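You operate a simulated robot arm through the tools that you are given. There is no shell and no other tool. Be economical: measure what you need, move in short steps, check, and stop when the job is done.

The job below is to be done with a simulated two-armed robot. You get a single attempt, and the scene is never put back.

## Task
Open the upper table drawer, put the green cloth pad in the bottom of the upper table drawer and shut the drawer again. Pick up the thermometer with one hand, pass it to the other hand and put it on the top of the assembly table shelf. Take the hand roller and put it on the top of the washing table. Press the zero key two times. Put the cleaner tin on the rubber mat on the glazing bench. Pull the plug drawer open. The order is free.

The check looks at the end state, three seconds after you hand in, the way a careful person would. Anything else that was tipped, shoved, dropped, spilled or broken makes it a failure. Flat cloth is picked up by pressing the open fingertips on it (5 to 10 N) and closing them slowly along it; thin cloth reads only 2 to 8 mm in the jaws.

## Robot
Two 7-joint arms with two-finger parallel grippers on one trunk, on a base that drives. Base frame: it is fixed to the floor where the robot stands at the start and does not move with it; the origin is under the middle of the robot, x ahead of it, y to its left, z up. Readings come in m, rad, newtons and seconds.
The left shoulder is at the start at [0.07, 0.188, 1.153], the right one opposite. With the tool pointing down near the work surface each hand reaches from about 0.32 to 0.8 m from the robot's upright axis, wherever it stands, measured 20 degrees to its own side. Places, roughly: bottom of the upper table drawer [1, 0.1, 0.7]; cleaner tin [-1.25, 2.5, 0.75]; green cloth pad (8x5x3 cm) [1, -0.2, 0.9]; hand roller (7x4x14 cm) [0.6, 1.9, 0.9]; plug drawer [-3.1, 1.8, 0.7]; rubber mat on the glazing bench (17x20 cm) [0.58, 1.1, 0.86]; thermometer [1.25, -0.5, 1]; top of the assembly table shelf [1.2, -0.6, 0.3]; top of the washing table [-1.5, 2.6, 0.9]; upper table drawer [1, 0.1, 0.7]; zero key [-1, 2.8, 0.9]. Payload 3.91 kg a hand.
Tool frame (each hand has its own): the origin (TCP) lies between the finger pads and is the grasp point; the fingertips stand 0.03 m ahead of it; z points along the fingers, y is the line along which they close. Largest opening 0.11 m; finger width 0.02, thickness 0.01; the body of the gripper, 0.048 by 0.112 m, starts 0.055 m behind the TCP.
Orientation is that of the tool frame in the base frame, as a unit quaternion [w, x, y, z]. With the fingers straight down and closing along the base's y, the tool's x points along the base's -x, its y along +y and its z along -z.

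## Interface
- The arms move only by the tool apply_moves. It takes "left_series", "right_series" or both (then of equal length, played together; a hand with none holds still); each is one flat list of numbers, 6 for each row, row after row: the shift along the base's x, y, z in m, then the turn, a rotation vector about the base's x, y, z in rad. In form: [tx, ty, tz, ax, ay, az, tx, ty, tz, ax, ay, az, ...]. A call has 1 to 20 rows; each row shifts and turns the commanded pose from where the row before left it. "left_claw" and "right_claw" are, for a hand that has rows, the finger opening in m, from 0 to 0.11, set as the call begins (left out, the last holds). Each row takes 0.2 s and may step no farther than 0.05 m and 0.15 rad from the row before; otherwise, or with a gripper value out of range, the whole call is refused. A pose out of reach is approached as far as the arm can. The call stops where the force on the tool passes 40 N (or 10 N more than at its start, if that is more) or the arm is blocked; 0.2 s more then pass. Each finger travels about 0.072 m/s and halts on what it meets, pressing with about 45 N; the grip force reading is that of the motor and also rises with nothing between the fingers. The clock runs only during rows and for 0.2 s after the last one: add rows that do not move to give the fingers time. It gives the time, the measured TCP pose, the force on the tool (base axes), the opening and the grip force at its end, in the units of the frame above (readings bear some noise), with the torque about the TCP (base axes, N m) and any sound that the robot's microphone picked up, and new pictures: "views" is both (left out), scene, wrist or none (wrist: the cameras of the hands that moved).
- Cameras (640 x 400 px; columns grow to the right, rows downward): "scene" is now at [0.1362, -0.0123, 1.3924]; the picture's right is [-0.04, -1.00, -0.00], its down [-0.53, 0.02, -0.85] and it looks along [0.85, -0.04, -0.53] (base axes); focal length 269 px, centre (320, 200). "left" rides on the left gripper at [0.072, -0.017, -0.103] in its tool frame; the picture's right is [0.23, 0.97, 0.00], its down [-0.76, 0.18, -0.62] and it looks along [-0.61, 0.14, 0.78] (tool axes); focal length 222 px, centre (320, 200). "right" rides on the right gripper at [0.073, 0.017, -0.103] in its tool frame; the picture's right is [-0.23, 0.97, 0.00], its down [-0.76, -0.18, -0.62] and it looks along [-0.61, -0.14, 0.78] (tool axes); focal length 222 px, centre (320, 200). There is no depth. A picture from a camera that has moved, and an enlarged one, comes with that camera's place and axes in the base frame and with its lens. The place of the scene camera against the robot may be out by one fixed shift of up to 0.018 m in any direction.
- move_column(by): slides the trunk up (or, below 0, down) by that many m; the arms and the scene camera ride with it, the base frame stays. It gives what a move gives, with no picture.
- steer(legs): drives the robot by 1 to 6 legs, each [ahead, turn to the left] in m and rad, along the robot's own axes; the way and the turn of a leg run together, so that a leg with both is an arc; at most 1.5 m and 3.142 rad a leg. The arms and the cameras ride along, it lands a little off, and it stops where it bumps. It gives what a move gives, and a new picture of the scene camera.
- head_to(pan, tilt): turns the head with the scene camera to pan (to the left, within 1.501 rad either way) and tilt (down, from -0.506 to 1.204), counted from straight ahead of the robot. It gives what a move gives, and a new picture of the scene camera.
- inspect(camera, box): a new picture of the part [left, top, right, bottom] of that camera's present view, enlarged. It takes no simulated time.
- close_job(): hands the job in; it is judged then, once.

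Work in short steps. Places have to be worked out from the pictures, the camera data and where the tool is seen: move nearer, look again, correct. Check each grasp and each placing, and mend what went wrong. You have 196 turns and 260 pictures in all, those below and enlarged ones among them. Open the grippers and draw the arms clear of the work before you hand the job in, unless the task says otherwise; then end with one line.

The tools are called after "Request:" by a JSON object that holds its "method" and its "body". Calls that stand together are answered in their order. apply_moves: Moves the arms, as the interface text tells. Its arguments: {"type":"object","properties":{"left_series":{"type":"array"},"left_claw":{"type":"number"},"right_series":{"type":"array"},"right_claw":{"type":"number"},"views":{"type":"string","enum":["both","scene","wrist","none"]}},"required":[]} The other tools are called the same way: move_column (by) slides the trunk up or down; steer (legs) drives the base; head_to (pan, tilt) turns the head that bears the scene camera; inspect (camera, box) takes an enlarged picture of a part of a camera's view; close_job () hands the job in.

At the start:

```text
t: 0.0
left_tcp_pos: [0.6336, 0.1611, 1.1542]
left_tcp_rot: [-0.001, -0.001, 1.0, -0.001]
left_ft_force: [-0.6, 0.3, -0.1]
left_moment: [0.02, 0.03, 0.0]
left_finger_gap: 0.1101
left_grasp_force: 0.1
right_tcp_pos: [0.5702, -0.2755, 1.1311]
right_tcp_rot: [-0.002, 0.0, 1.0, 0.0]
right_ft_force: [-1.1, 0.2, -0.3]
right_moment: [0.03, 0.02, 0.0]
right_finger_gap: 0.11
right_grasp_force: 0.2
trunk travel left (down, up): [-0.663, 0.277]
robot x, y, heading: [0.0002, 0.0018, -0.001]
head pan, tilt: [-0.042, 0.562]
```

scene: 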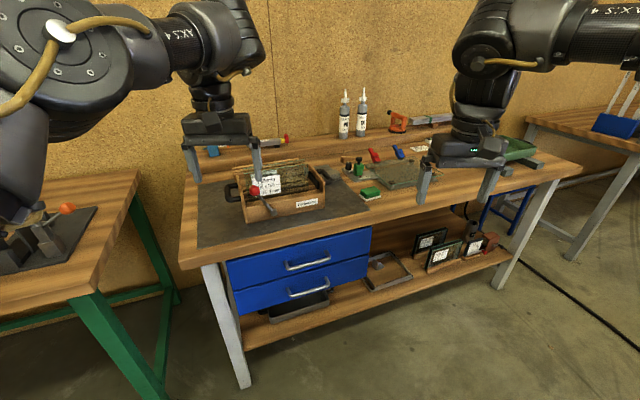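
right: 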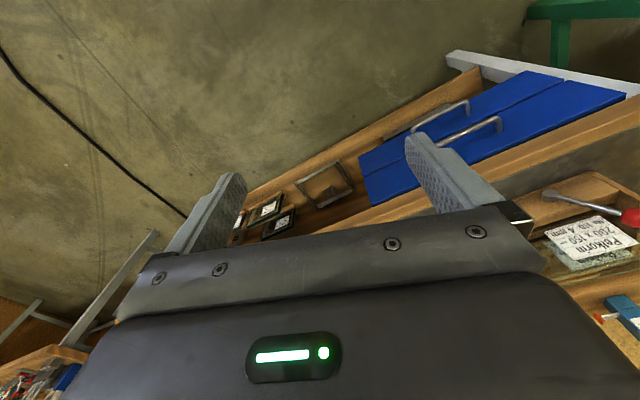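
left: 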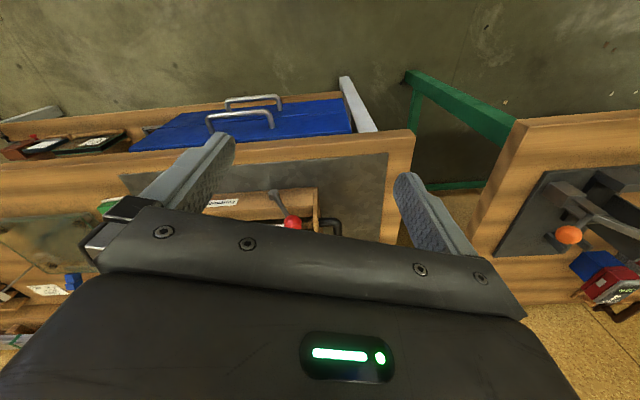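

I'll start by looking closely at the table in front with enlarged pictures.

Request:
{"method": "inspect", "body": {"camera": "scene", "box": [320, 80, 560, 230]}}

Request:
{"method": "inspect", "body": {"camera": "scene", "box": [180, 180, 420, 330]}}

```text
2.67 times, centred on (440, 155) of scene
camera zoom: at [0.1362, -0.0123, 1.3924], right [-0.04, -1.0, 0.0], down [-0.53, 0.02, -0.85], along [0.85, -0.04, -0.53], focal length 718 px, centre (0, 320)
```

zoom: 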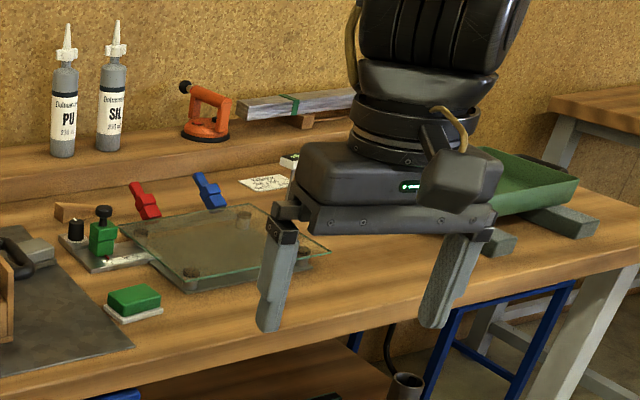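

```text
2.67 times, centred on (300, 255) of scene
camera zoom: at [0.1362, -0.0123, 1.3924], right [-0.04, -1.0, 0.0], down [-0.53, 0.02, -0.85], along [0.85, -0.04, -0.53], focal length 718 px, centre (373, 53)
```

zoom: 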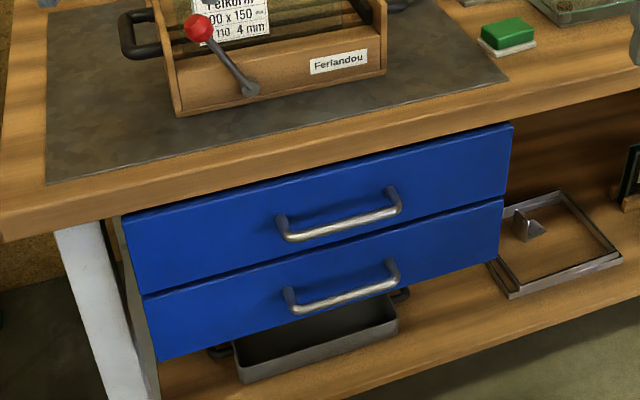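

The right arm hides part of the table, so I draw it back and to the right to see the thermometer.

Request:
{"method": "apply_moves", "body": {"right_series": [-0.04, -0.04, 0.02, 0, 0, 0, -0.04, -0.04, 0.02, 0, 0, 0, -0.04, -0.04, 0.02, 0, 0, 0, -0.03, -0.04, 0.02, 0, 0, 0, 0, -0.04, 0.0, 0, 0, 0], "views": "scene"}}

```text
refused: row 1 steps farther than a row can; nothing moved
```

The rows were too long; I shorten them.

Request:
{"method": "apply_moves", "body": {"right_series": [-0.03, -0.03, 0.02, 0, 0, 0, -0.03, -0.03, 0.02, 0, 0, 0, -0.03, -0.03, 0.02, 0, 0, 0, -0.03, -0.03, 0.02, 0, 0, 0, -0.03, -0.03, 0.02, 0, 0, 0, 0, -0.04, 0.0, 0, 0, 0], "views": "scene"}}

```text
t: 1.4
left_tcp_pos: [0.6354, 0.1612, 1.1537]
left_tcp_rot: [-0.001, 0.0, 1.0, 0.001]
left_ft_force: [0.2, 0.0, 0.5]
left_moment: [0.03, 0.0, -0.03]
left_finger_gap: 0.11
left_grasp_force: 0.0
right_tcp_pos: [0.4276, -0.4217, 1.1958]
right_tcp_rot: [-0.001, 0.0, 1.0, 0.001]
right_ft_force: [1.5, 0.1, 0.6]
right_moment: [0.0, 0.04, 0.01]
right_finger_gap: 0.1099
right_grasp_force: 0.1
right hand out of reach, approached as far as the arm can: row 5, 6
trunk travel left (down, up): [-0.663, 0.277]
robot x, y, heading: [-0.0009, 0.0014, -0.001]
head pan, tilt: [-0.042, 0.562]
camera scene: at [0.1386, -0.014, 1.3921], right [-0.04, -1.0, 0.0], down [-0.53, 0.02, -0.85], along [0.84, -0.03, -0.53], focal length 269 px, centre (320, 200)
```

scene: 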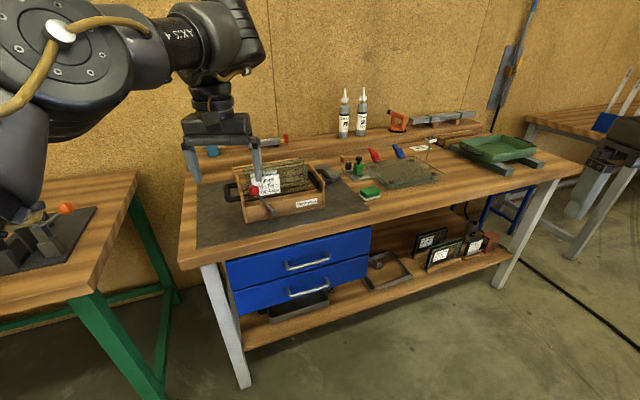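

Request:
{"method": "inspect", "body": {"camera": "scene", "box": [360, 90, 560, 215]}}

```text
3.20 times, centred on (460, 152) of scene
camera zoom: at [0.1386, -0.014, 1.3921], right [-0.04, -1.0, 0.0], down [-0.53, 0.02, -0.85], along [0.84, -0.03, -0.53], focal length 862 px, centre (-128, 352)
```

zoom: 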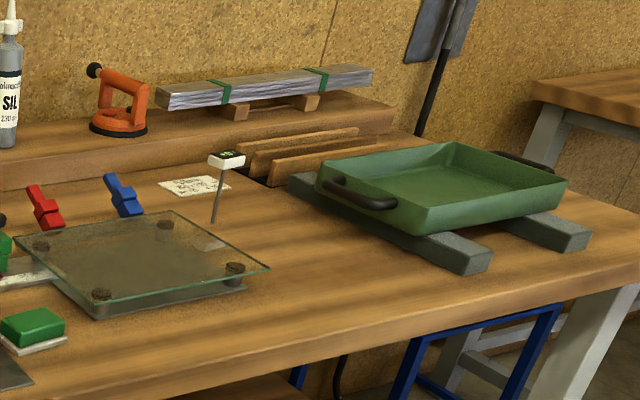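

The thermometer stands upright near (1.29, -0.56) with its head at z≈0.97; the table is turned about 0.35 rad. I draw the left arm back too, then drive to stand square before the table.

Request:
{"method": "apply_moves", "body": {"left_series": [-0.03, 0.03, 0.02, 0, 0, 0, -0.03, 0.03, 0.02, 0, 0, 0, -0.03, 0.03, 0.01, 0, 0, 0, -0.03, 0.03, 0, 0, 0, 0, -0.03, 0.03, 0, 0, 0, 0, -0.03, 0.03, 0, 0, 0, 0], "views": "none"}}

Request:
{"method": "steer", "body": {"legs": [[0, -0.76], [0.67, 0], [0, 1.11]]}}

```text
t: 2.8
left_tcp_pos: [0.4511, 0.3429, 1.206]
left_tcp_rot: [0.001, 0.0, 1.0, -0.001]
left_ft_force: [-0.5, -0.8, 0.3]
left_moment: [-0.01, 0.0, 0.01]
left_finger_gap: 0.11
left_grasp_force: 0.1
right_tcp_pos: [0.4228, -0.4192, 1.1996]
right_tcp_rot: [0.002, 0.0, 1.0, -0.001]
right_ft_force: [-1.3, 0.2, -0.9]
right_moment: [-0.01, -0.02, -0.03]
right_finger_gap: 0.1098
right_grasp_force: 0.0
trunk travel left (down, up): [-0.663, 0.277]
robot x, y, heading: [0.0023, -0.0045, -0.001]
head pan, tilt: [-0.042, 0.562]
```

```text
t: 11.3
left_tcp_pos: [0.7874, 0.0203, 1.2057]
left_tcp_rot: [0.0, -0.179, 0.984, 0.0]
left_ft_force: [-0.9, -0.1, 0.5]
left_moment: [0.0, 0.01, 0.0]
left_finger_gap: 0.11
left_grasp_force: 0.0
right_tcp_pos: [1.031, -0.703, 1.1992]
right_tcp_rot: [0.0, -0.18, 0.984, 0.0]
right_ft_force: [-0.1, 0.5, -0.7]
right_moment: [0.03, -0.02, 0.0]
right_finger_gap: 0.1102
right_grasp_force: 0.1
trunk travel left (down, up): [-0.663, 0.277]
robot x, y, heading: [0.4854, -0.4593, 0.361]
head pan, tilt: [-0.042, 0.562]
camera scene: at [0.6133, -0.4219, 1.3924], right [0.31, -0.95, 0.0], down [-0.51, -0.17, -0.85], along [0.8, 0.27, -0.53], focal length 269 px, centre (320, 200)
```

scene: 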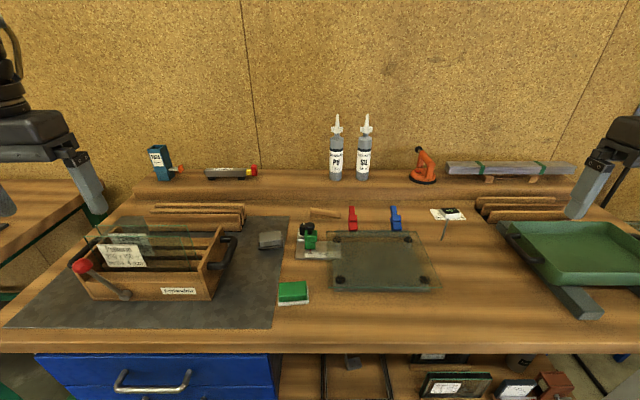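

Now square to the table. I look closer at the thermometer and at the area of the drawers.

Request:
{"method": "inspect", "body": {"camera": "scene", "box": [390, 180, 502, 250]}}

Request:
{"method": "head_to", "body": {"pan": 0.1, "tilt": 0.95}}

```text
5.71 times, centred on (446, 215) of scene
camera zoom: at [0.6133, -0.4219, 1.3924], right [0.31, -0.95, 0.0], down [-0.51, -0.17, -0.85], along [0.8, 0.27, -0.53], focal length 1539 px, centre (-400, 114)
```

zoom: 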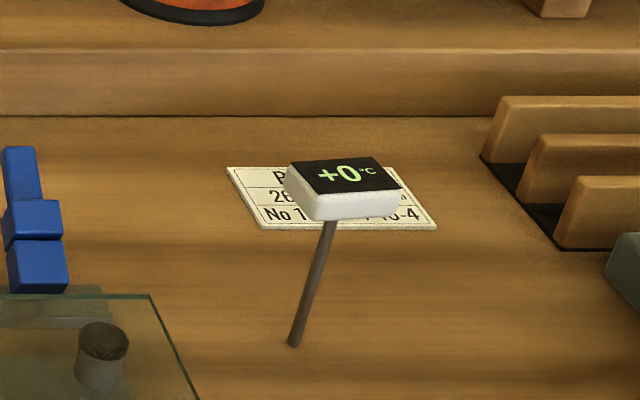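

```text
t: 12.2
left_tcp_pos: [0.7876, 0.0203, 1.2037]
left_tcp_rot: [0.0, -0.18, 0.984, 0.0]
left_ft_force: [-0.1, 0.4, -0.4]
left_moment: [0.0, 0.02, -0.01]
left_finger_gap: 0.1098
left_grasp_force: 0.1
right_tcp_pos: [1.0309, -0.7027, 1.1989]
right_tcp_rot: [0.0, -0.179, 0.984, 0.0]
right_ft_force: [0.7, 0.4, -0.7]
right_moment: [-0.01, 0.0, 0.02]
right_finger_gap: 0.11
right_grasp_force: 0.0
trunk travel left (down, up): [-0.663, 0.277]
robot x, y, heading: [0.4848, -0.4557, 0.361]
head pan, tilt: [0.099, 0.949]
camera scene: at [0.5934, -0.4175, 1.3606], right [0.44, -0.9, 0.0], down [-0.73, -0.36, -0.58], along [0.52, 0.26, -0.81], focal length 269 px, centre (320, 200)
```

scene: 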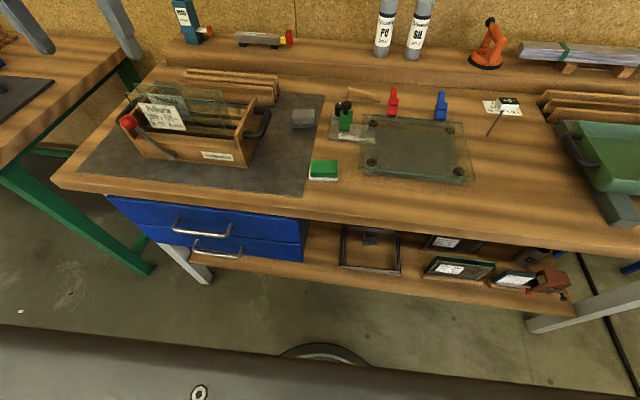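

The thermometer's head (≈4×3×1.5 cm, about (1.288,-0.569,0.98)) is roughly square to the table, so the current hand orientation fits. I move up a little to bring it within reach, then look again.

Request:
{"method": "steer", "body": {"legs": [[0.07, 0]]}}

Request:
{"method": "head_to", "body": {"pan": -0.3, "tilt": 0.7}}

```text
t: 13.2
left_tcp_pos: [0.8478, 0.0435, 1.2069]
left_tcp_rot: [0.003, -0.18, 0.984, 0.0]
left_ft_force: [-1.0, -0.9, -0.5]
left_moment: [0.0, -0.07, -0.01]
left_finger_gap: 0.1101
left_grasp_force: 0.1
right_tcp_pos: [1.0914, -0.6796, 1.2008]
right_tcp_rot: [0.005, -0.18, 0.984, 0.0]
right_ft_force: [-0.7, -0.1, 1.1]
right_moment: [0.02, -0.02, -0.01]
right_finger_gap: 0.1099
right_grasp_force: 0.0
trunk travel left (down, up): [-0.663, 0.277]
robot x, y, heading: [0.5492, -0.4332, 0.358]
head pan, tilt: [0.099, 0.949]
camera scene: at [0.6526, -0.3949, 1.3613], right [0.45, -0.9, 0.0], down [-0.73, -0.36, -0.59], along [0.52, 0.26, -0.81], focal length 269 px, centre (320, 200)
```

scene: 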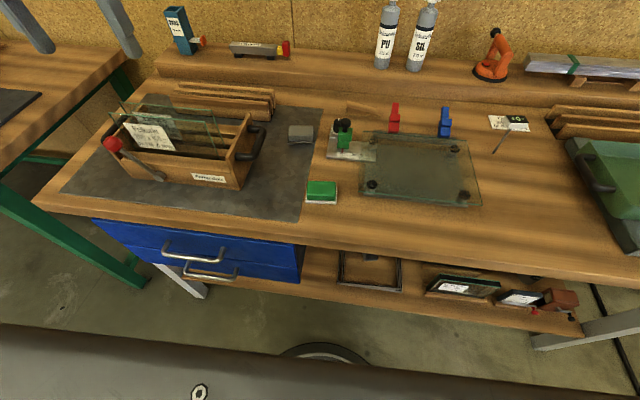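

```text
t: 14.1
left_tcp_pos: [0.8546, 0.0448, 1.2047]
left_tcp_rot: [0.0, -0.181, 0.984, 0.001]
left_ft_force: [-0.6, -0.3, 0.2]
left_moment: [0.0, 0.01, 0.01]
left_finger_gap: 0.11
left_grasp_force: 0.2
right_tcp_pos: [1.0965, -0.6765, 1.1987]
right_tcp_rot: [0.0, -0.18, 0.984, -0.001]
right_ft_force: [-0.4, -0.2, 0.2]
right_moment: [0.0, -0.01, -0.03]
right_finger_gap: 0.1101
right_grasp_force: 0.1
trunk travel left (down, up): [-0.663, 0.277]
robot x, y, heading: [0.5504, -0.4399, 0.363]
head pan, tilt: [-0.3, 0.7]
camera scene: at [0.6788, -0.4195, 1.3802], right [0.06, -1.0, 0.0], down [-0.64, -0.04, -0.76], along [0.76, 0.05, -0.65], focal length 269 px, centre (320, 200)
```

scene: 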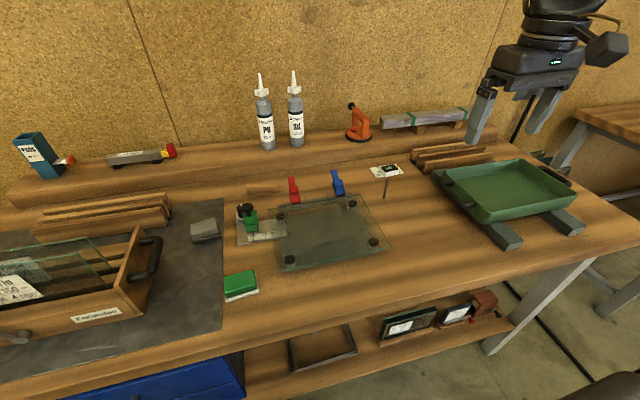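

Both views agree on the thermometer at about (1.286,-0.567), head z≈0.975. I move the right hand above it.

Request:
{"method": "apply_moves", "body": {"right_series": [0.038, 0.022, -0.018, 0, 0, 0, 0.038, 0.022, -0.018, 0, 0, 0, 0.038, 0.022, -0.018, 0, 0, 0, 0.038, 0.022, -0.018, 0, 0, 0, 0.038, 0.022, -0.018, 0, 0, 0]}}

```text
t: 15.3
left_tcp_pos: [0.8565, 0.0477, 1.2033]
left_tcp_rot: [0.0, -0.181, 0.983, -0.001]
left_ft_force: [-0.3, -0.2, -0.6]
left_moment: [-0.02, 0.02, -0.02]
left_finger_gap: 0.1102
left_grasp_force: 0.0
right_tcp_pos: [1.2872, -0.5643, 1.1073]
right_tcp_rot: [0.0, -0.181, 0.983, -0.001]
right_ft_force: [0.1, 0.1, 0.1]
right_moment: [-0.04, -0.01, -0.01]
right_finger_gap: 0.1099
right_grasp_force: 0.0
trunk travel left (down, up): [-0.663, 0.277]
robot x, y, heading: [0.5461, -0.4365, 0.361]
head pan, tilt: [-0.3, 0.7]
camera scene: at [0.6806, -0.4166, 1.38], right [0.06, -1.0, 0.0], down [-0.64, -0.04, -0.76], along [0.76, 0.05, -0.65], focal length 269 px, centre (320, 200)
camera right: at [1.2126, -0.5746, 1.2109], right [-0.13, 0.99, 0.0], down [0.78, 0.11, 0.62], along [0.62, 0.08, -0.78], focal length 222 px, centre (320, 200)
```

scene: 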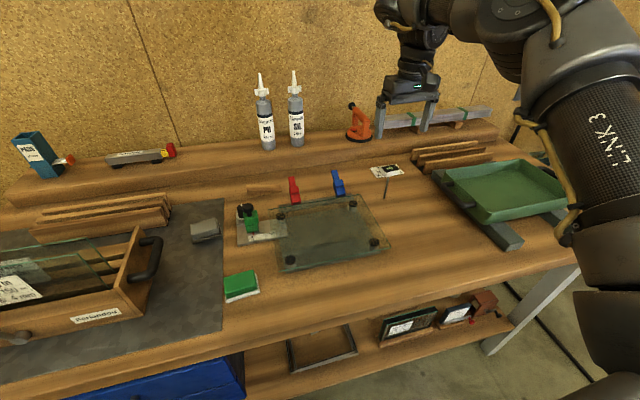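
right: 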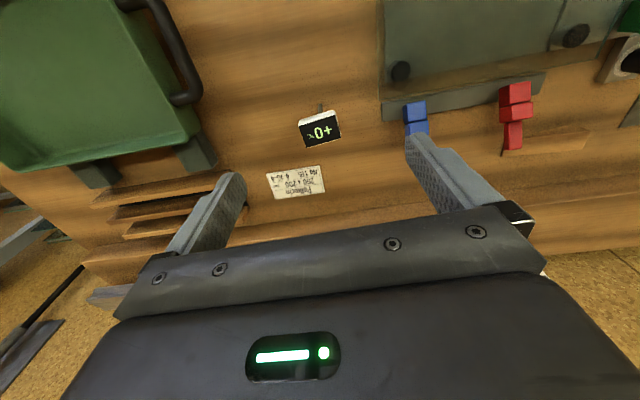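

The wrist camera puts the head at about (1.299,-0.564); alignment with the fingers is good. I shift 1 cm forward and descend partway.

Request:
{"method": "apply_moves", "body": {"right_series": [0.005, 0, -0.03, 0, 0, 0, 0.005, 0, -0.03, 0, 0, 0, 0, 0, -0.02, 0, 0, 0], "views": "wrist"}}

```text
t: 16.1
left_tcp_pos: [0.8524, 0.0441, 1.2048]
left_tcp_rot: [0.0, -0.182, 0.983, 0.0]
left_ft_force: [-0.2, -0.7, 0.8]
left_moment: [0.0, -0.02, -0.01]
left_finger_gap: 0.1101
left_grasp_force: 0.0
right_tcp_pos: [1.296, -0.5675, 1.0283]
right_tcp_rot: [0.001, -0.182, 0.983, 0.001]
right_ft_force: [0.1, -0.3, 0.2]
right_moment: [0.01, -0.02, 0.0]
right_finger_gap: 0.1099
right_grasp_force: 0.1
trunk travel left (down, up): [-0.663, 0.277]
robot x, y, heading: [0.5505, -0.4345, 0.361]
head pan, tilt: [-0.3, 0.7]
camera right: at [1.2208, -0.578, 1.132], right [-0.13, 0.99, 0.0], down [0.77, 0.1, 0.62], along [0.62, 0.08, -0.78], focal length 222 px, centre (320, 200)
```

right: 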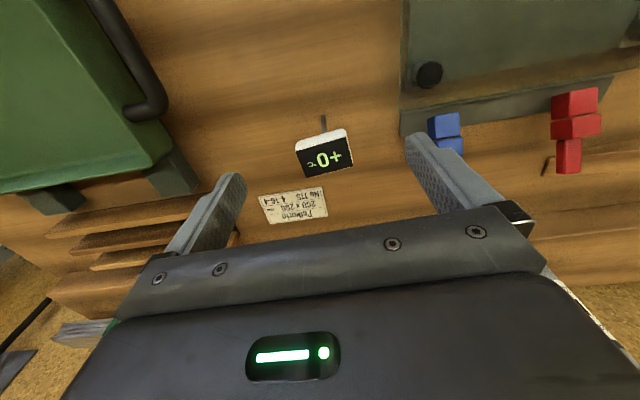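

Head is centred at about (1.301,-0.564). I descend to z≈0.978 and close on it.

Request:
{"method": "apply_moves", "body": {"right_series": [0.005, 0.003, -0.025, 0, 0, 0, 0, 0, -0.025, 0, 0, 0], "views": "wrist"}}

Request:
{"method": "apply_moves", "body": {"right_series": [0, 0, 0, 0, 0, 0, 0, 0, 0, 0, 0, 0, 0, 0, 0, 0, 0, 0, 0, 0, 0, 0, 0, 0], "right_claw": 0.02, "views": "wrist"}}

```text
t: 16.7
left_tcp_pos: [0.8532, 0.043, 1.2055]
left_tcp_rot: [-0.001, -0.182, 0.983, 0.001]
left_ft_force: [-0.1, -0.6, -0.1]
left_moment: [0.02, 0.01, 0.02]
left_finger_gap: 0.11
left_grasp_force: 0.1
right_tcp_pos: [1.3003, -0.5646, 0.9771]
right_tcp_rot: [0.0, -0.18, 0.984, 0.002]
right_ft_force: [0.3, 0.5, 0.6]
right_moment: [0.02, 0.01, 0.0]
right_finger_gap: 0.11
right_grasp_force: 0.2
trunk travel left (down, up): [-0.663, 0.277]
robot x, y, heading: [0.5458, -0.4351, 0.366]
head pan, tilt: [-0.3, 0.7]
camera right: at [1.2263, -0.576, 1.0813], right [-0.13, 0.99, 0.0], down [0.77, 0.1, 0.62], along [0.62, 0.08, -0.78], focal length 222 px, centre (320, 200)
```

right: 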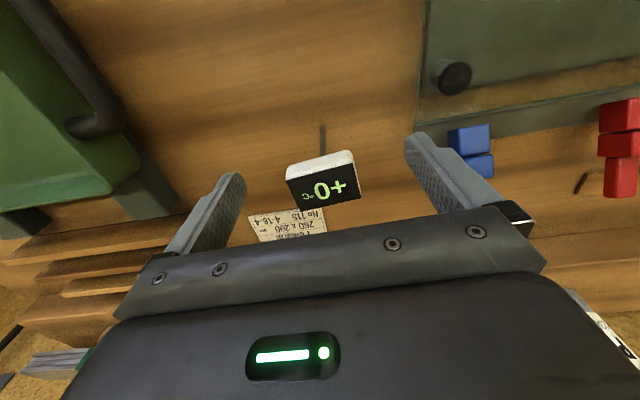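

```text
t: 17.7
left_tcp_pos: [0.8536, 0.0444, 1.2048]
left_tcp_rot: [-0.001, -0.18, 0.984, 0.0]
left_ft_force: [-0.6, 0.6, -1.2]
left_moment: [0.01, 0.0, -0.01]
left_finger_gap: 0.1099
left_grasp_force: 0.1
right_tcp_pos: [1.3014, -0.5646, 0.9781]
right_tcp_rot: [0.001, -0.18, 0.984, 0.0]
right_ft_force: [0.1, -0.5, 0.5]
right_moment: [-0.02, -0.02, 0.03]
right_finger_gap: 0.0425
right_grasp_force: 45.5
trunk travel left (down, up): [-0.663, 0.277]
robot x, y, heading: [0.5513, -0.434, 0.367]
head pan, tilt: [-0.3, 0.7]
camera right: at [1.2259, -0.575, 1.0818], right [-0.13, 0.99, 0.0], down [0.77, 0.1, 0.62], along [0.62, 0.08, -0.78], focal length 222 px, centre (320, 200)
```

right: 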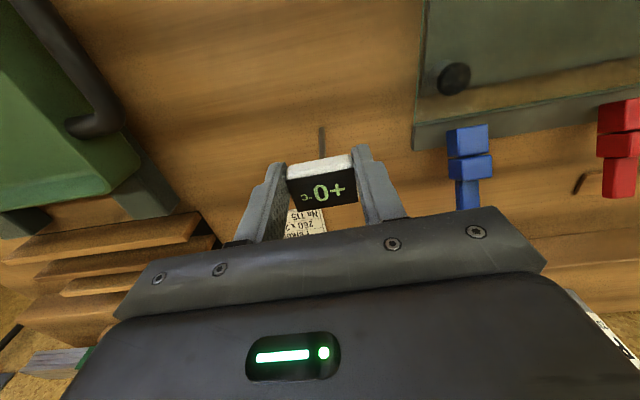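

The thermometer is gripped (42.5 mm, 45 N). I lift it straight up, then bring it in front of the robot.

Request:
{"method": "apply_moves", "body": {"right_series": [0, 0, 0.02, 0, 0, 0, 0, 0, 0.04, 0, 0, 0, 0, 0, 0.045, 0, 0, 0, 0, 0, 0.045, 0, 0, 0, 0, 0, 0.045, 0, 0, 0, -0.026, 0.036, 0, 0, 0, 0, -0.026, 0.036, 0, 0, 0, 0, -0.026, 0.036, 0, 0, 0, 0, -0.026, 0.036, 0, 0, 0, 0, -0.026, 0.036, 0, 0, 0, 0, -0.026, 0.036, 0, 0, 0, 0, -0.026, 0.036, 0, 0, 0, 0, -0.026, 0.036, 0, 0, 0, 0, -0.026, 0.036, 0, 0, 0, 0]}}

```text
t: 20.7
left_tcp_pos: [0.8512, 0.0468, 1.2049]
left_tcp_rot: [0.001, -0.181, 0.984, -0.001]
left_ft_force: [-0.3, -0.3, 0.5]
left_moment: [-0.03, -0.05, 0.03]
left_finger_gap: 0.1101
left_grasp_force: 0.0
right_tcp_pos: [1.0638, -0.2385, 1.0839]
right_tcp_rot: [0.001, -0.18, 0.984, -0.001]
right_ft_force: [0.1, 0.7, -0.6]
right_moment: [-0.03, -0.03, 0.02]
right_finger_gap: 0.0426
right_grasp_force: 44.7
right hand out of reach, approached as far as the arm can: row 4, 5
trunk travel left (down, up): [-0.663, 0.277]
robot x, y, heading: [0.549, -0.4359, 0.36]
head pan, tilt: [-0.3, 0.7]
camera scene: at [0.6767, -0.4173, 1.3804], right [0.06, -1.0, 0.0], down [-0.64, -0.04, -0.77], along [0.76, 0.05, -0.64], focal length 269 px, centre (320, 200)
camera right: at [0.9885, -0.2477, 1.1879], right [-0.13, 0.99, 0.0], down [0.77, 0.1, 0.62], along [0.62, 0.08, -0.78], focal length 222 px, centre (320, 200)
```

scene: 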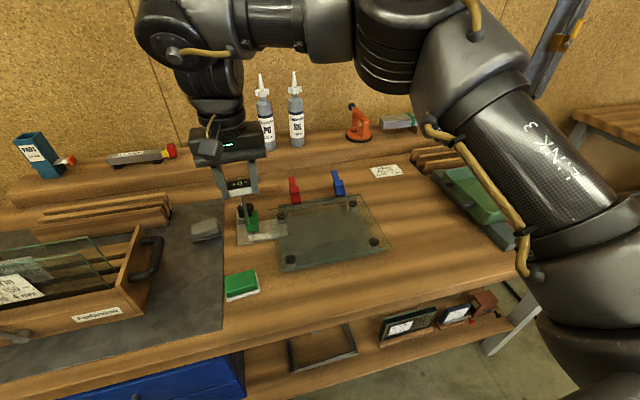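
right: 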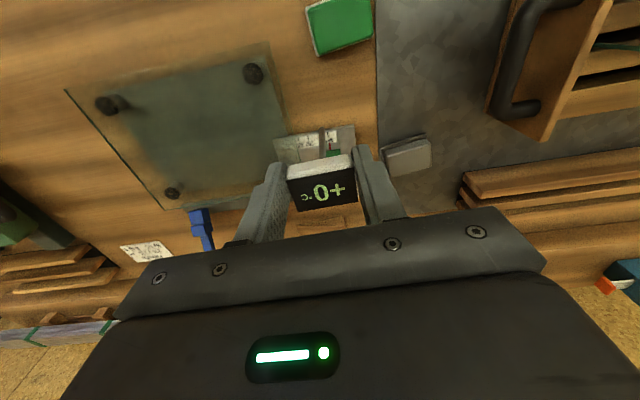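

I have it in the right hand. I raise the trunk for clearance, then pitch the left tool to horizontal so that it can take the stem under the right hand.

Request:
{"method": "move_column", "body": {"by": 0.12}}

Request:
{"method": "apply_moves", "body": {"left_series": [0, 0.03, 0, 0.05, -0.13, 0, 0, 0.03, 0, 0.05, -0.13, 0, 0, 0, 0, 0.05, -0.13, 0, 0, 0, 0, 0.05, -0.13, 0, 0, 0, 0, 0.05, -0.13, 0, 0, 0, 0, 0.05, -0.13, 0, 0, 0, 0, 0.05, -0.13, 0, 0, 0, 0, 0.05, -0.13, 0, 0, 0, 0, 0.05, -0.13, 0, 0, 0, 0, 0.05, -0.13, 0, 0, 0, 0, 0.05, -0.13, 0, 0, 0, 0, 0.014, -0.037, 0]}}

```text
t: 22.2
left_tcp_pos: [0.8532, 0.0458, 1.3249]
left_tcp_rot: [-0.001, -0.18, 0.984, 0.0]
left_ft_force: [-0.1, -1.5, -0.6]
left_moment: [0.0, -0.01, 0.01]
left_finger_gap: 0.1101
left_grasp_force: 0.0
right_tcp_pos: [1.066, -0.2399, 1.2041]
right_tcp_rot: [0.001, -0.179, 0.984, 0.0]
right_ft_force: [-0.1, -0.4, -0.1]
right_moment: [0.0, 0.02, 0.02]
right_finger_gap: 0.0428
right_grasp_force: 45.2
trunk travel left (down, up): [-0.783, 0.157]
robot x, y, heading: [0.5462, -0.4349, 0.364]
head pan, tilt: [-0.3, 0.7]
```

```text
t: 24.8
left_tcp_pos: [0.8762, 0.0985, 1.3215]
left_tcp_rot: [0.617, -0.118, 0.77, 0.112]
left_ft_force: [-0.9, -0.1, 1.3]
left_moment: [0.02, 0.01, -0.03]
left_finger_gap: 0.1098
left_grasp_force: 0.0
left hand out of reach, approached as far as the arm can: row 9, 10, 11
right_tcp_pos: [1.066, -0.239, 1.204]
right_tcp_rot: [0.001, -0.18, 0.984, 0.0]
right_ft_force: [-0.2, 0.1, 1.0]
right_moment: [0.0, 0.02, 0.0]
right_finger_gap: 0.0424
right_grasp_force: 45.0
trunk travel left (down, up): [-0.783, 0.157]
robot x, y, heading: [0.5502, -0.4334, 0.365]
head pan, tilt: [-0.3, 0.7]
camera scene: at [0.6773, -0.4193, 1.5004], right [0.06, -1.0, 0.0], down [-0.64, -0.04, -0.77], along [0.76, 0.05, -0.64], focal length 269 px, centre (320, 200)
camera left: at [0.7715, 0.0462, 1.2728], right [-0.36, 0.91, -0.2], down [-0.47, 0.0, 0.88], along [0.81, 0.41, 0.43], focal length 222 px, centre (320, 200)
```

scene: 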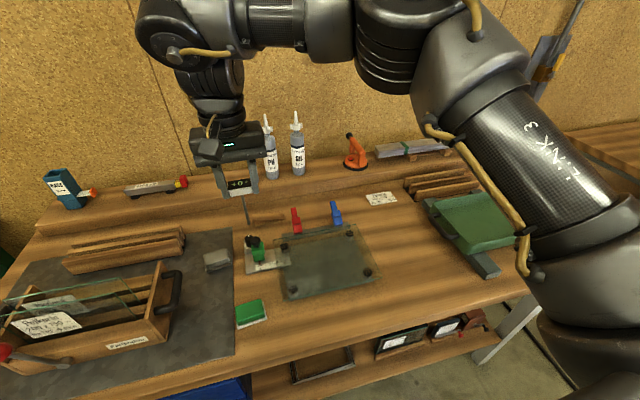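
left: 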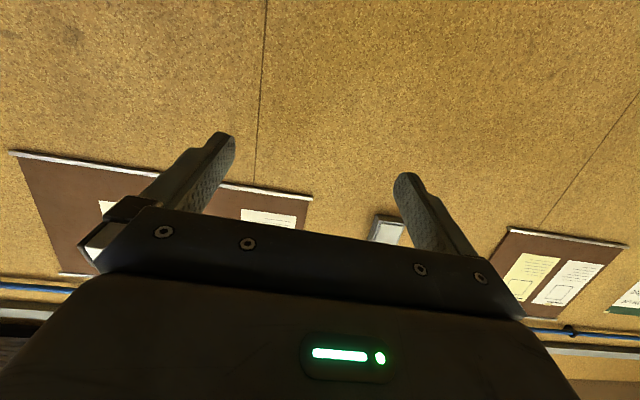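

Left tool is almost horizontal (reach-limited there). I lower it, turn it to the right by 0.7 rad and bring it towards a spot before the stem, still well short of it.

Request:
{"method": "apply_moves", "body": {"left_series": [0.01, -0.02, -0.03, 0, 0, -0.117, 0.01, -0.02, -0.03, 0, 0, -0.117, 0.01, -0.02, -0.03, 0, 0, -0.117, 0.01, -0.02, -0.03, 0, 0, -0.117, 0.0, -0.02, -0.03, 0, 0, -0.117, 0.0, -0.02, -0.027, 0, 0, -0.117]}}

```text
t: 26.2
left_tcp_pos: [0.9194, -0.0203, 1.1438]
left_tcp_rot: [0.618, 0.154, 0.764, -0.105]
left_ft_force: [0.0, 0.4, -0.4]
left_moment: [0.01, 0.0, 0.01]
left_finger_gap: 0.1098
left_grasp_force: 0.0
left hand out of reach, approached as far as the arm can: row 1
right_tcp_pos: [1.0661, -0.2394, 1.2031]
right_tcp_rot: [0.0, -0.18, 0.984, 0.0]
right_ft_force: [-0.9, -0.2, -1.2]
right_moment: [-0.03, -0.01, 0.02]
right_finger_gap: 0.0425
right_grasp_force: 44.1
trunk travel left (down, up): [-0.783, 0.157]
robot x, y, heading: [0.5503, -0.4343, 0.367]
head pan, tilt: [-0.3, 0.7]
camera scene: at [0.6785, -0.4194, 1.5003], right [0.06, -1.0, 0.0], down [-0.64, -0.04, -0.76], along [0.76, 0.05, -0.64], focal length 269 px, centre (320, 200)
camera left: at [0.8056, 0.0085, 1.0956], right [0.32, 0.93, -0.19], down [-0.36, 0.31, 0.88], along [0.88, -0.21, 0.43], focal length 222 px, centre (320, 200)
```

scene: 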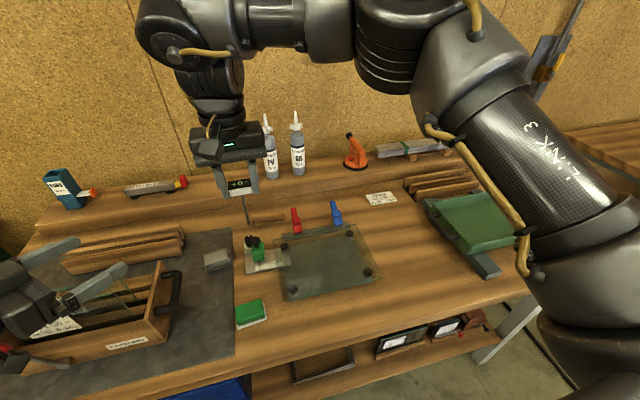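
left: 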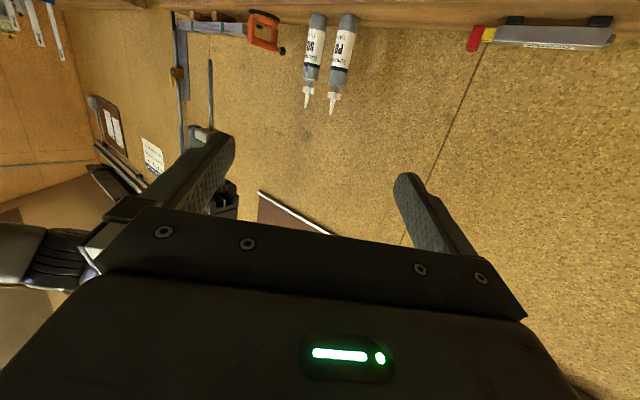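

The stem shows at about (1.066,-0.233), from z 1.09 to 1.19. I level the left tool and shift it sideways until its fingers point at the stem.

Request:
{"method": "apply_moves", "body": {"left_series": [0.009, -0.043, 0, -0.0365, -0.093, 0, 0.009, -0.043, 0, -0.0365, -0.093, 0, 0.009, -0.043, 0, 0, 0, 0, 0.01, -0.043, 0, 0, 0, 0]}}

```text
t: 27.2
left_tcp_pos: [0.9561, -0.1924, 1.1428]
left_tcp_rot: [0.69, 0.142, 0.7, -0.119]
left_ft_force: [-0.2, -0.2, 0.0]
left_moment: [-0.01, -0.01, 0.0]
left_finger_gap: 0.11
left_grasp_force: 0.1
right_tcp_pos: [1.0666, -0.2426, 1.2033]
right_tcp_rot: [0.0, -0.18, 0.984, 0.0]
right_ft_force: [0.2, -1.0, -0.4]
right_moment: [0.0, 0.02, 0.02]
right_finger_gap: 0.0425
right_grasp_force: 45.7
trunk travel left (down, up): [-0.783, 0.157]
robot x, y, heading: [0.5518, -0.4343, 0.365]
head pan, tilt: [-0.3, 0.7]
camera scene: at [0.68, -0.4216, 1.5002], right [0.06, -1.0, 0.0], down [-0.64, -0.04, -0.76], along [0.76, 0.05, -0.65], focal length 269 px, centre (320, 200)
camera left: at [0.8542, -0.1685, 1.0731], right [0.35, 0.92, -0.2], down [-0.51, 0.36, 0.78], along [0.79, -0.17, 0.6], focal length 222 px, centre (320, 200)
```

scene: 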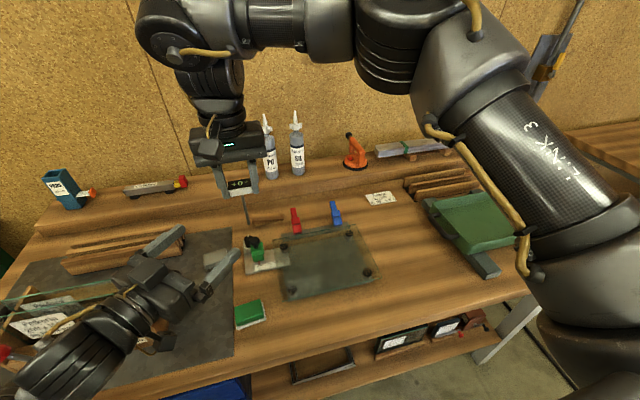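
left: 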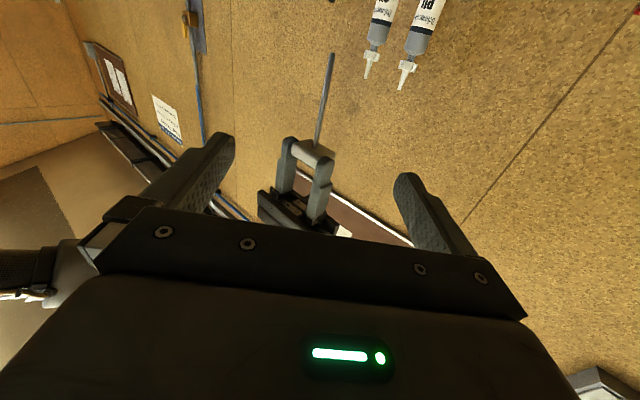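

Aligned on the stem. Its free length is z 1.09–1.165, so I go in at z≈1.13 with the stem near the fingertips.

Request:
{"method": "apply_moves", "body": {"left_series": [0, 0, -0.013, 0, 0, 0, 0.03, -0.0117, 0, 0, 0, 0, 0.03, -0.0117, 0, 0, 0, 0, 0.03, -0.0117, 0, 0, 0, 0]}}

```text
t: 28.2
left_tcp_pos: [1.0476, -0.2279, 1.1304]
left_tcp_rot: [0.69, 0.141, 0.7, -0.119]
left_ft_force: [0.6, 0.4, -0.4]
left_moment: [0.01, 0.01, -0.01]
left_finger_gap: 0.1098
left_grasp_force: 0.0
right_tcp_pos: [1.067, -0.2402, 1.204]
right_tcp_rot: [0.0, -0.18, 0.984, 0.001]
right_ft_force: [0.3, 0.0, 0.1]
right_moment: [0.01, 0.03, -0.01]
right_finger_gap: 0.0425
right_grasp_force: 44.7
trunk travel left (down, up): [-0.783, 0.157]
robot x, y, heading: [0.5473, -0.4358, 0.362]
head pan, tilt: [-0.3, 0.7]
camera scene: at [0.6791, -0.4204, 1.5002], right [0.06, -1.0, 0.0], down [-0.64, -0.04, -0.76], along [0.76, 0.05, -0.64], focal length 269 px, centre (320, 200)
camera left: at [0.9445, -0.2034, 1.0607], right [0.35, 0.91, -0.2], down [-0.51, 0.37, 0.78], along [0.78, -0.17, 0.6], focal length 222 px, centre (320, 200)
```

scene: 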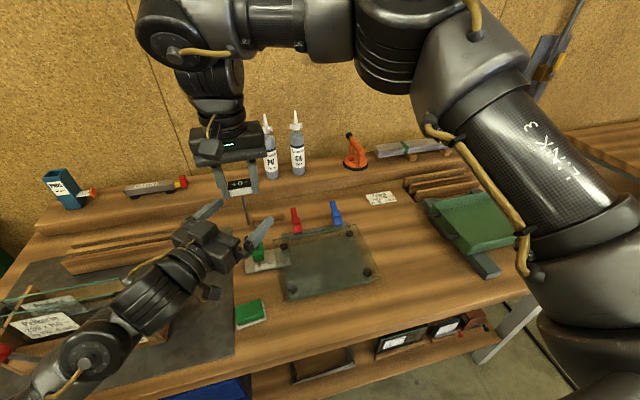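
left: 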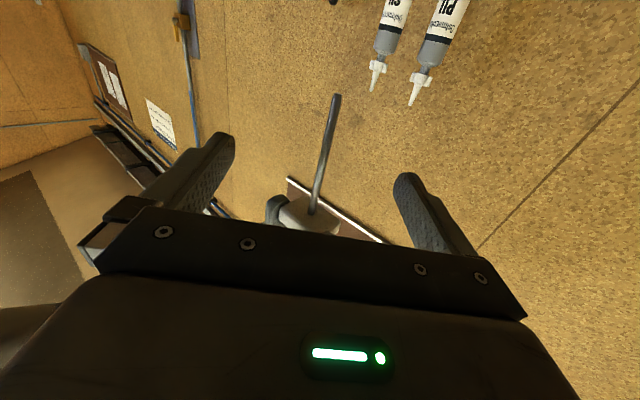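

Stem is ~2.6 cm ahead of the TCP; I advance 9 mm more and close the left hand.

Request:
{"method": "apply_moves", "body": {"left_series": [0.0085, -0.0033, 0, 0, 0, 0], "views": "none"}}

Request:
{"method": "apply_moves", "body": {"left_series": [0, 0, 0, 0, 0, 0, 0, 0, 0, 0, 0, 0, 0, 0, 0, 0, 0, 0, 0, 0, 0, 0, 0, 0, 0, 0, 0, 0, 0, 0], "left_claw": 0.0}}

```text
t: 28.6
left_tcp_pos: [1.0553, -0.2286, 1.1315]
left_tcp_rot: [0.691, 0.141, 0.699, -0.119]
left_ft_force: [-0.1, -0.1, 0.3]
left_moment: [0.01, 0.01, 0.02]
left_finger_gap: 0.1101
left_grasp_force: 0.1
right_tcp_pos: [1.0656, -0.2402, 1.2036]
right_tcp_rot: [0.0, -0.18, 0.984, 0.0]
right_ft_force: [0.1, 0.4, -0.3]
right_moment: [0.01, -0.01, 0.06]
right_finger_gap: 0.0425
right_grasp_force: 45.3
trunk travel left (down, up): [-0.783, 0.157]
robot x, y, heading: [0.5493, -0.438, 0.363]
head pan, tilt: [-0.3, 0.7]
```

```text
t: 29.8
left_tcp_pos: [1.0556, -0.2281, 1.1313]
left_tcp_rot: [0.691, 0.139, 0.7, -0.119]
left_ft_force: [4.0, 5.8, 0.4]
left_moment: [-0.72, 0.49, 0.16]
left_finger_gap: 0.0035
left_grasp_force: 43.8
right_tcp_pos: [1.0653, -0.2412, 1.2031]
right_tcp_rot: [0.0, -0.18, 0.984, 0.0]
right_ft_force: [-3.6, -6.4, 0.5]
right_moment: [0.28, -0.16, -0.06]
right_finger_gap: 0.0422
right_grasp_force: 44.9
trunk travel left (down, up): [-0.783, 0.157]
robot x, y, heading: [0.552, -0.4369, 0.363]
head pan, tilt: [-0.3, 0.7]
camera scene: at [0.6783, -0.4197, 1.5003], right [0.06, -1.0, 0.0], down [-0.64, -0.04, -0.76], along [0.76, 0.05, -0.64], focal length 269 px, centre (320, 200)
camera left: at [0.9524, -0.2057, 1.061], right [0.35, 0.92, -0.2], down [-0.51, 0.37, 0.78], along [0.79, -0.17, 0.6], focal length 222 px, centre (320, 200)
```

scene: 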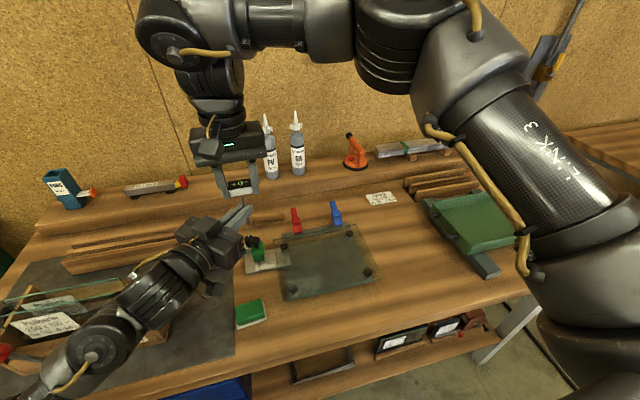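
left: 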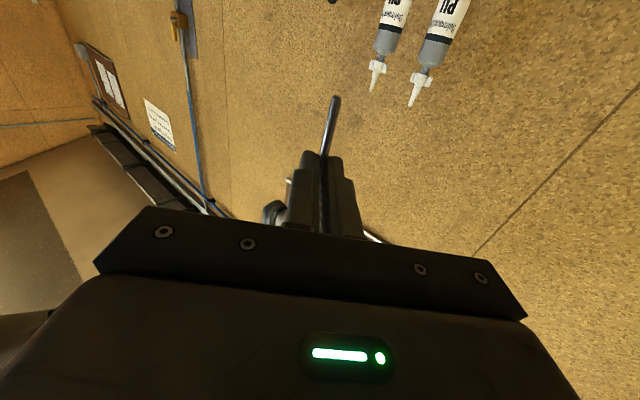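

The left hand holds the stem (3.5 mm, coupled forces show on both hands). I open the right hand and lift it away.

Request:
{"method": "apply_moves", "body": {"right_series": [0, 0, 0, 0, 0, 0, 0, 0, 0, 0, 0, 0, 0, 0, 0, 0, 0, 0], "right_claw": 0.1, "views": "none"}}

Request:
{"method": "apply_moves", "body": {"right_series": [0, 0, 0.03, 0, 0, 0, 0, 0, 0.04, 0, 0, 0, 0.0, -0.0, 0.04, 0, 0, 0, -0.02, -0.04, 0.0, 0, 0, 0, -0.02, -0.04, 0.0, 0, 0, 0, -0.02, -0.04, 0.0, 0, 0, 0, -0.02, -0.04, 0.0, 0, 0, 0, -0.02, -0.04, 0.0, 0, 0, 0]}}

```text
t: 30.6
left_tcp_pos: [1.0544, -0.2304, 1.1301]
left_tcp_rot: [0.691, 0.14, 0.699, -0.119]
left_ft_force: [-0.7, -0.6, -0.4]
left_moment: [-0.02, -0.01, -0.03]
left_finger_gap: 0.0044
left_grasp_force: 44.3
right_tcp_pos: [1.066, -0.2403, 1.2036]
right_tcp_rot: [0.002, -0.179, 0.984, 0.0]
right_ft_force: [0.0, 0.3, 0.0]
right_moment: [-0.02, 0.0, 0.0]
right_finger_gap: 0.0999
right_grasp_force: 0.0
trunk travel left (down, up): [-0.783, 0.157]
robot x, y, heading: [0.5497, -0.4325, 0.363]
head pan, tilt: [-0.3, 0.7]
```

```text
t: 32.4
left_tcp_pos: [1.0528, -0.2307, 1.132]
left_tcp_rot: [0.69, 0.143, 0.699, -0.12]
left_ft_force: [-0.1, 0.3, -0.3]
left_moment: [-0.02, 0.01, 0.01]
left_finger_gap: 0.004
left_grasp_force: 44.6
right_tcp_pos: [0.9946, -0.4075, 1.33]
right_tcp_rot: [0.001, -0.18, 0.984, 0.002]
right_ft_force: [-0.3, 0.1, 0.0]
right_moment: [0.01, -0.04, 0.0]
right_finger_gap: 0.0999
right_grasp_force: 0.0
right hand out of reach, approached as far as the arm can: row 7, 8
trunk travel left (down, up): [-0.783, 0.157]
robot x, y, heading: [0.549, -0.4375, 0.366]
head pan, tilt: [-0.3, 0.7]
camera scene: at [0.6776, -0.4212, 1.5004], right [0.06, -1.0, 0.0], down [-0.64, -0.04, -0.77], along [0.76, 0.05, -0.64], focal length 269 px, centre (320, 200)
camera right: at [0.9204, -0.4167, 1.4341], right [-0.13, 0.99, 0.0], down [0.77, 0.1, 0.62], along [0.62, 0.08, -0.78], focal length 222 px, centre (320, 200)
```

scene: 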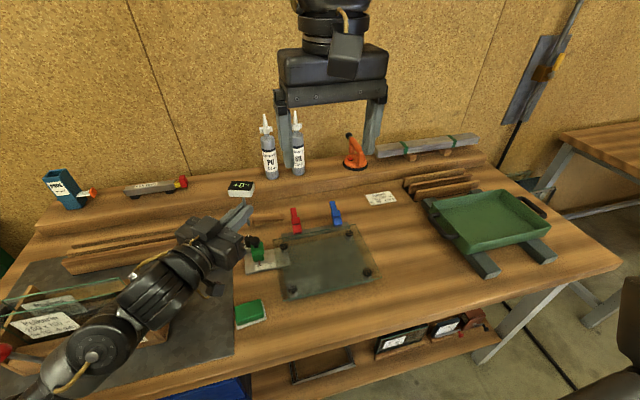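
right: 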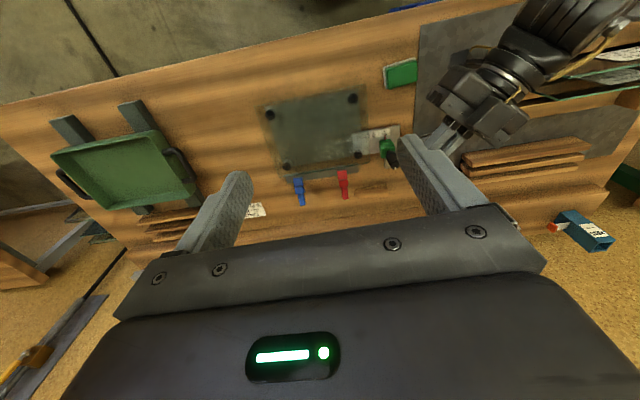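

The handover worked: the thermometer sits in the left hand. I back away from the table to prepare the shelf placing.

Request:
{"method": "steer", "body": {"legs": [[-0.4, 0]]}}

Request:
{"method": "apply_moves", "body": {"right_series": [-0.035, -0.03, 0, 0, 0, 0, -0.035, -0.03, 0, 0, 0, 0, -0.03, -0.03, 0, 0, 0, 0, -0.03, -0.03, 0, 0, 0, 0], "left_series": [-0.035, -0.0, 0, 0, 0, 0.125, -0.035, -0.0, 0, 0, 0, 0.125, -0.035, -0.0, 0, 0, 0, 0.125, -0.035, -0.0, 0, 0, 0, 0.125], "views": "none"}}

Request:
{"method": "move_column", "body": {"by": -0.7}}

Request:
{"method": "head_to", "body": {"pan": 0, "tilt": 0.35}}

```text
t: 34.9
left_tcp_pos: [0.6797, -0.3721, 1.13]
left_tcp_rot: [0.69, 0.14, 0.7, -0.119]
left_ft_force: [0.3, 0.5, -0.1]
left_moment: [0.01, 0.03, -0.01]
left_finger_gap: 0.004
left_grasp_force: 44.1
right_tcp_pos: [0.6203, -0.5473, 1.3286]
right_tcp_rot: [0.0, -0.181, 0.984, 0.001]
right_ft_force: [0.3, -0.7, 0.4]
right_moment: [-0.02, 0.01, 0.01]
right_finger_gap: 0.0999
right_grasp_force: 0.0
trunk travel left (down, up): [-0.783, 0.157]
robot x, y, heading: [0.1757, -0.5774, 0.365]
head pan, tilt: [-0.3, 0.7]
camera scene: at [0.3032, -0.562, 1.5002], right [0.06, -1.0, 0.0], down [-0.64, -0.04, -0.76], along [0.76, 0.05, -0.64], focal length 269 px, centre (320, 200)
```

scene: 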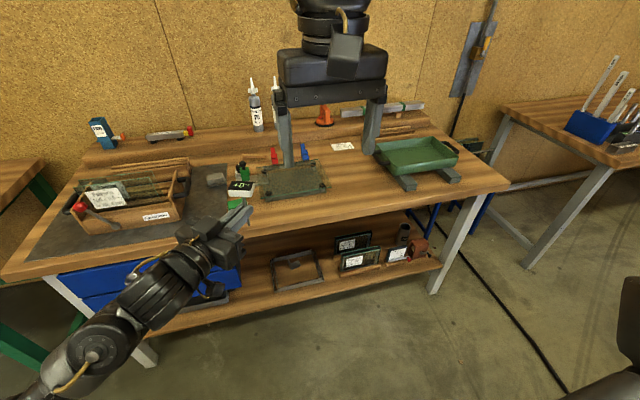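

```text
t: 35.8
left_tcp_pos: [0.5453, -0.3559, 1.0847]
left_tcp_rot: [0.676, 0.077, 0.726, 0.103]
left_ft_force: [-0.5, 0.5, -0.3]
left_moment: [0.02, 0.02, -0.02]
left_finger_gap: 0.004
left_grasp_force: 44.0
left hand out of reach, approached as far as the arm can: row 4
right_tcp_pos: [0.5992, -0.5825, 1.3537]
right_tcp_rot: [0.002, -0.18, 0.984, 0.0]
right_ft_force: [-0.9, 0.4, -0.4]
right_moment: [-0.05, -0.03, 0.0]
right_finger_gap: 0.1
right_grasp_force: 0.0
right hand out of reach, approached as far as the arm can: row 1, 2, 3, 4
trunk travel left (down, up): [-0.783, 0.157]
robot x, y, heading: [0.1732, -0.5773, 0.357]
head pan, tilt: [-0.3, 0.7]
stopped in row 4 (left hand): the arm was blocked; the commanded pose is now the measured one
```

```text
refused: -0.7 is not a number from -0.4 to 0.4
```

```text
t: 36.7
left_tcp_pos: [0.547, -0.3578, 1.0832]
left_tcp_rot: [0.675, 0.078, 0.726, 0.104]
left_ft_force: [-0.4, 0.3, 0.1]
left_moment: [0.06, 0.02, 0.03]
left_finger_gap: 0.0039
left_grasp_force: 44.1
right_tcp_pos: [0.604, -0.5854, 1.3503]
right_tcp_rot: [0.001, -0.18, 0.984, 0.001]
right_ft_force: [0.6, 0.2, -0.3]
right_moment: [0.02, 0.0, -0.01]
right_finger_gap: 0.1003
right_grasp_force: 0.0
trunk travel left (down, up): [-0.783, 0.157]
robot x, y, heading: [0.1753, -0.5761, 0.362]
head pan, tilt: [0.0, 0.351]
camera scene: at [0.3055, -0.5356, 1.5316], right [0.35, -0.94, 0.0], down [-0.32, -0.12, -0.94], along [0.88, 0.33, -0.34], focal length 269 px, centre (320, 200)
```

scene: 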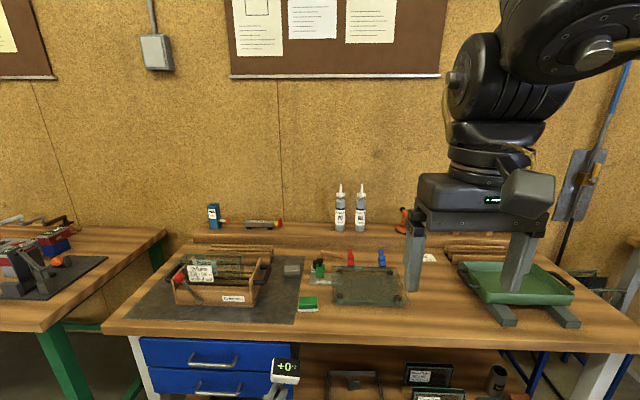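

The trunk step is limited to 0.4. Both hands are clear of the table edge, so I lower in two steps and look at the shelf.

Request:
{"method": "move_column", "body": {"by": -0.35}}

Request:
{"method": "move_column", "body": {"by": -0.3}}

Request:
{"method": "head_to", "body": {"pan": -0.1, "tilt": 0.5}}

```text
t: 40.1
left_tcp_pos: [0.5478, -0.3569, 0.7338]
left_tcp_rot: [0.675, 0.077, 0.726, 0.105]
left_ft_force: [0.1, 0.4, 0.1]
left_moment: [0.0, 0.0, 0.01]
left_finger_gap: 0.0039
left_grasp_force: 43.9
right_tcp_pos: [0.6023, -0.5854, 1.0011]
right_tcp_rot: [0.0, -0.181, 0.984, 0.0]
right_ft_force: [1.0, 0.0, 0.9]
right_moment: [-0.02, 0.0, -0.01]
right_finger_gap: 0.0999
right_grasp_force: 0.0
trunk travel left (down, up): [-0.433, 0.507]
robot x, y, heading: [0.1725, -0.5811, 0.362]
head pan, tilt: [0.0, 0.351]
```

```text
t: 43.3
left_tcp_pos: [0.5469, -0.3587, 0.4897]
left_tcp_rot: [0.675, 0.08, 0.726, 0.105]
left_ft_force: [-1.1, 1.3, 0.3]
left_moment: [0.01, 0.01, -0.09]
left_finger_gap: 0.0041
left_grasp_force: 44.2
right_tcp_pos: [0.6024, -0.5874, 0.7568]
right_tcp_rot: [0.002, -0.183, 0.983, 0.004]
right_ft_force: [-1.5, 2.1, 0.7]
right_moment: [-0.18, -0.08, -0.01]
right_finger_gap: 0.0999
right_grasp_force: 0.0
trunk travel left (down, up): [-0.18, 0.76]
robot x, y, heading: [0.172, -0.5772, 0.365]
head pan, tilt: [0.0, 0.351]
stopped: the arm was blocked; the commanded pose is now the measured one
```

```text
t: 44.0
left_tcp_pos: [0.5475, -0.3637, 0.4875]
left_tcp_rot: [0.672, 0.084, 0.728, 0.109]
left_ft_force: [-0.3, 0.3, 0.0]
left_moment: [0.02, -0.01, 0.01]
left_finger_gap: 0.0039
left_grasp_force: 44.3
right_tcp_pos: [0.6054, -0.5947, 0.7539]
right_tcp_rot: [0.0, -0.181, 0.984, 0.008]
right_ft_force: [0.2, -0.8, 0.0]
right_moment: [-0.01, -0.04, 0.01]
right_finger_gap: 0.0999
right_grasp_force: 0.0
trunk travel left (down, up): [-0.18, 0.76]
robot x, y, heading: [0.1745, -0.5765, 0.36]
head pan, tilt: [-0.099, 0.499]
camera scene: at [0.3086, -0.5554, 0.9221], right [0.26, -0.97, -0.01], down [-0.47, -0.11, -0.88], along [0.85, 0.24, -0.48], focal length 269 px, centre (320, 200)
```

scene: 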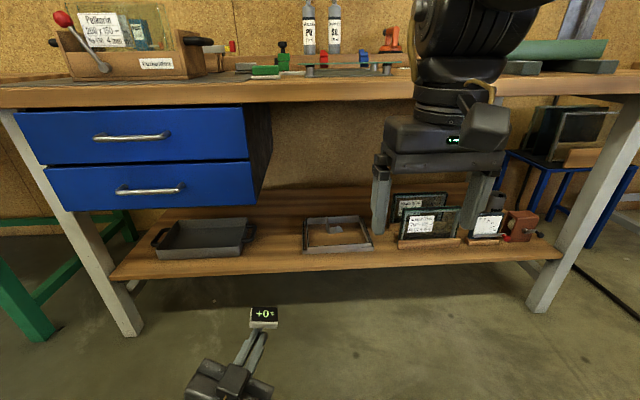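

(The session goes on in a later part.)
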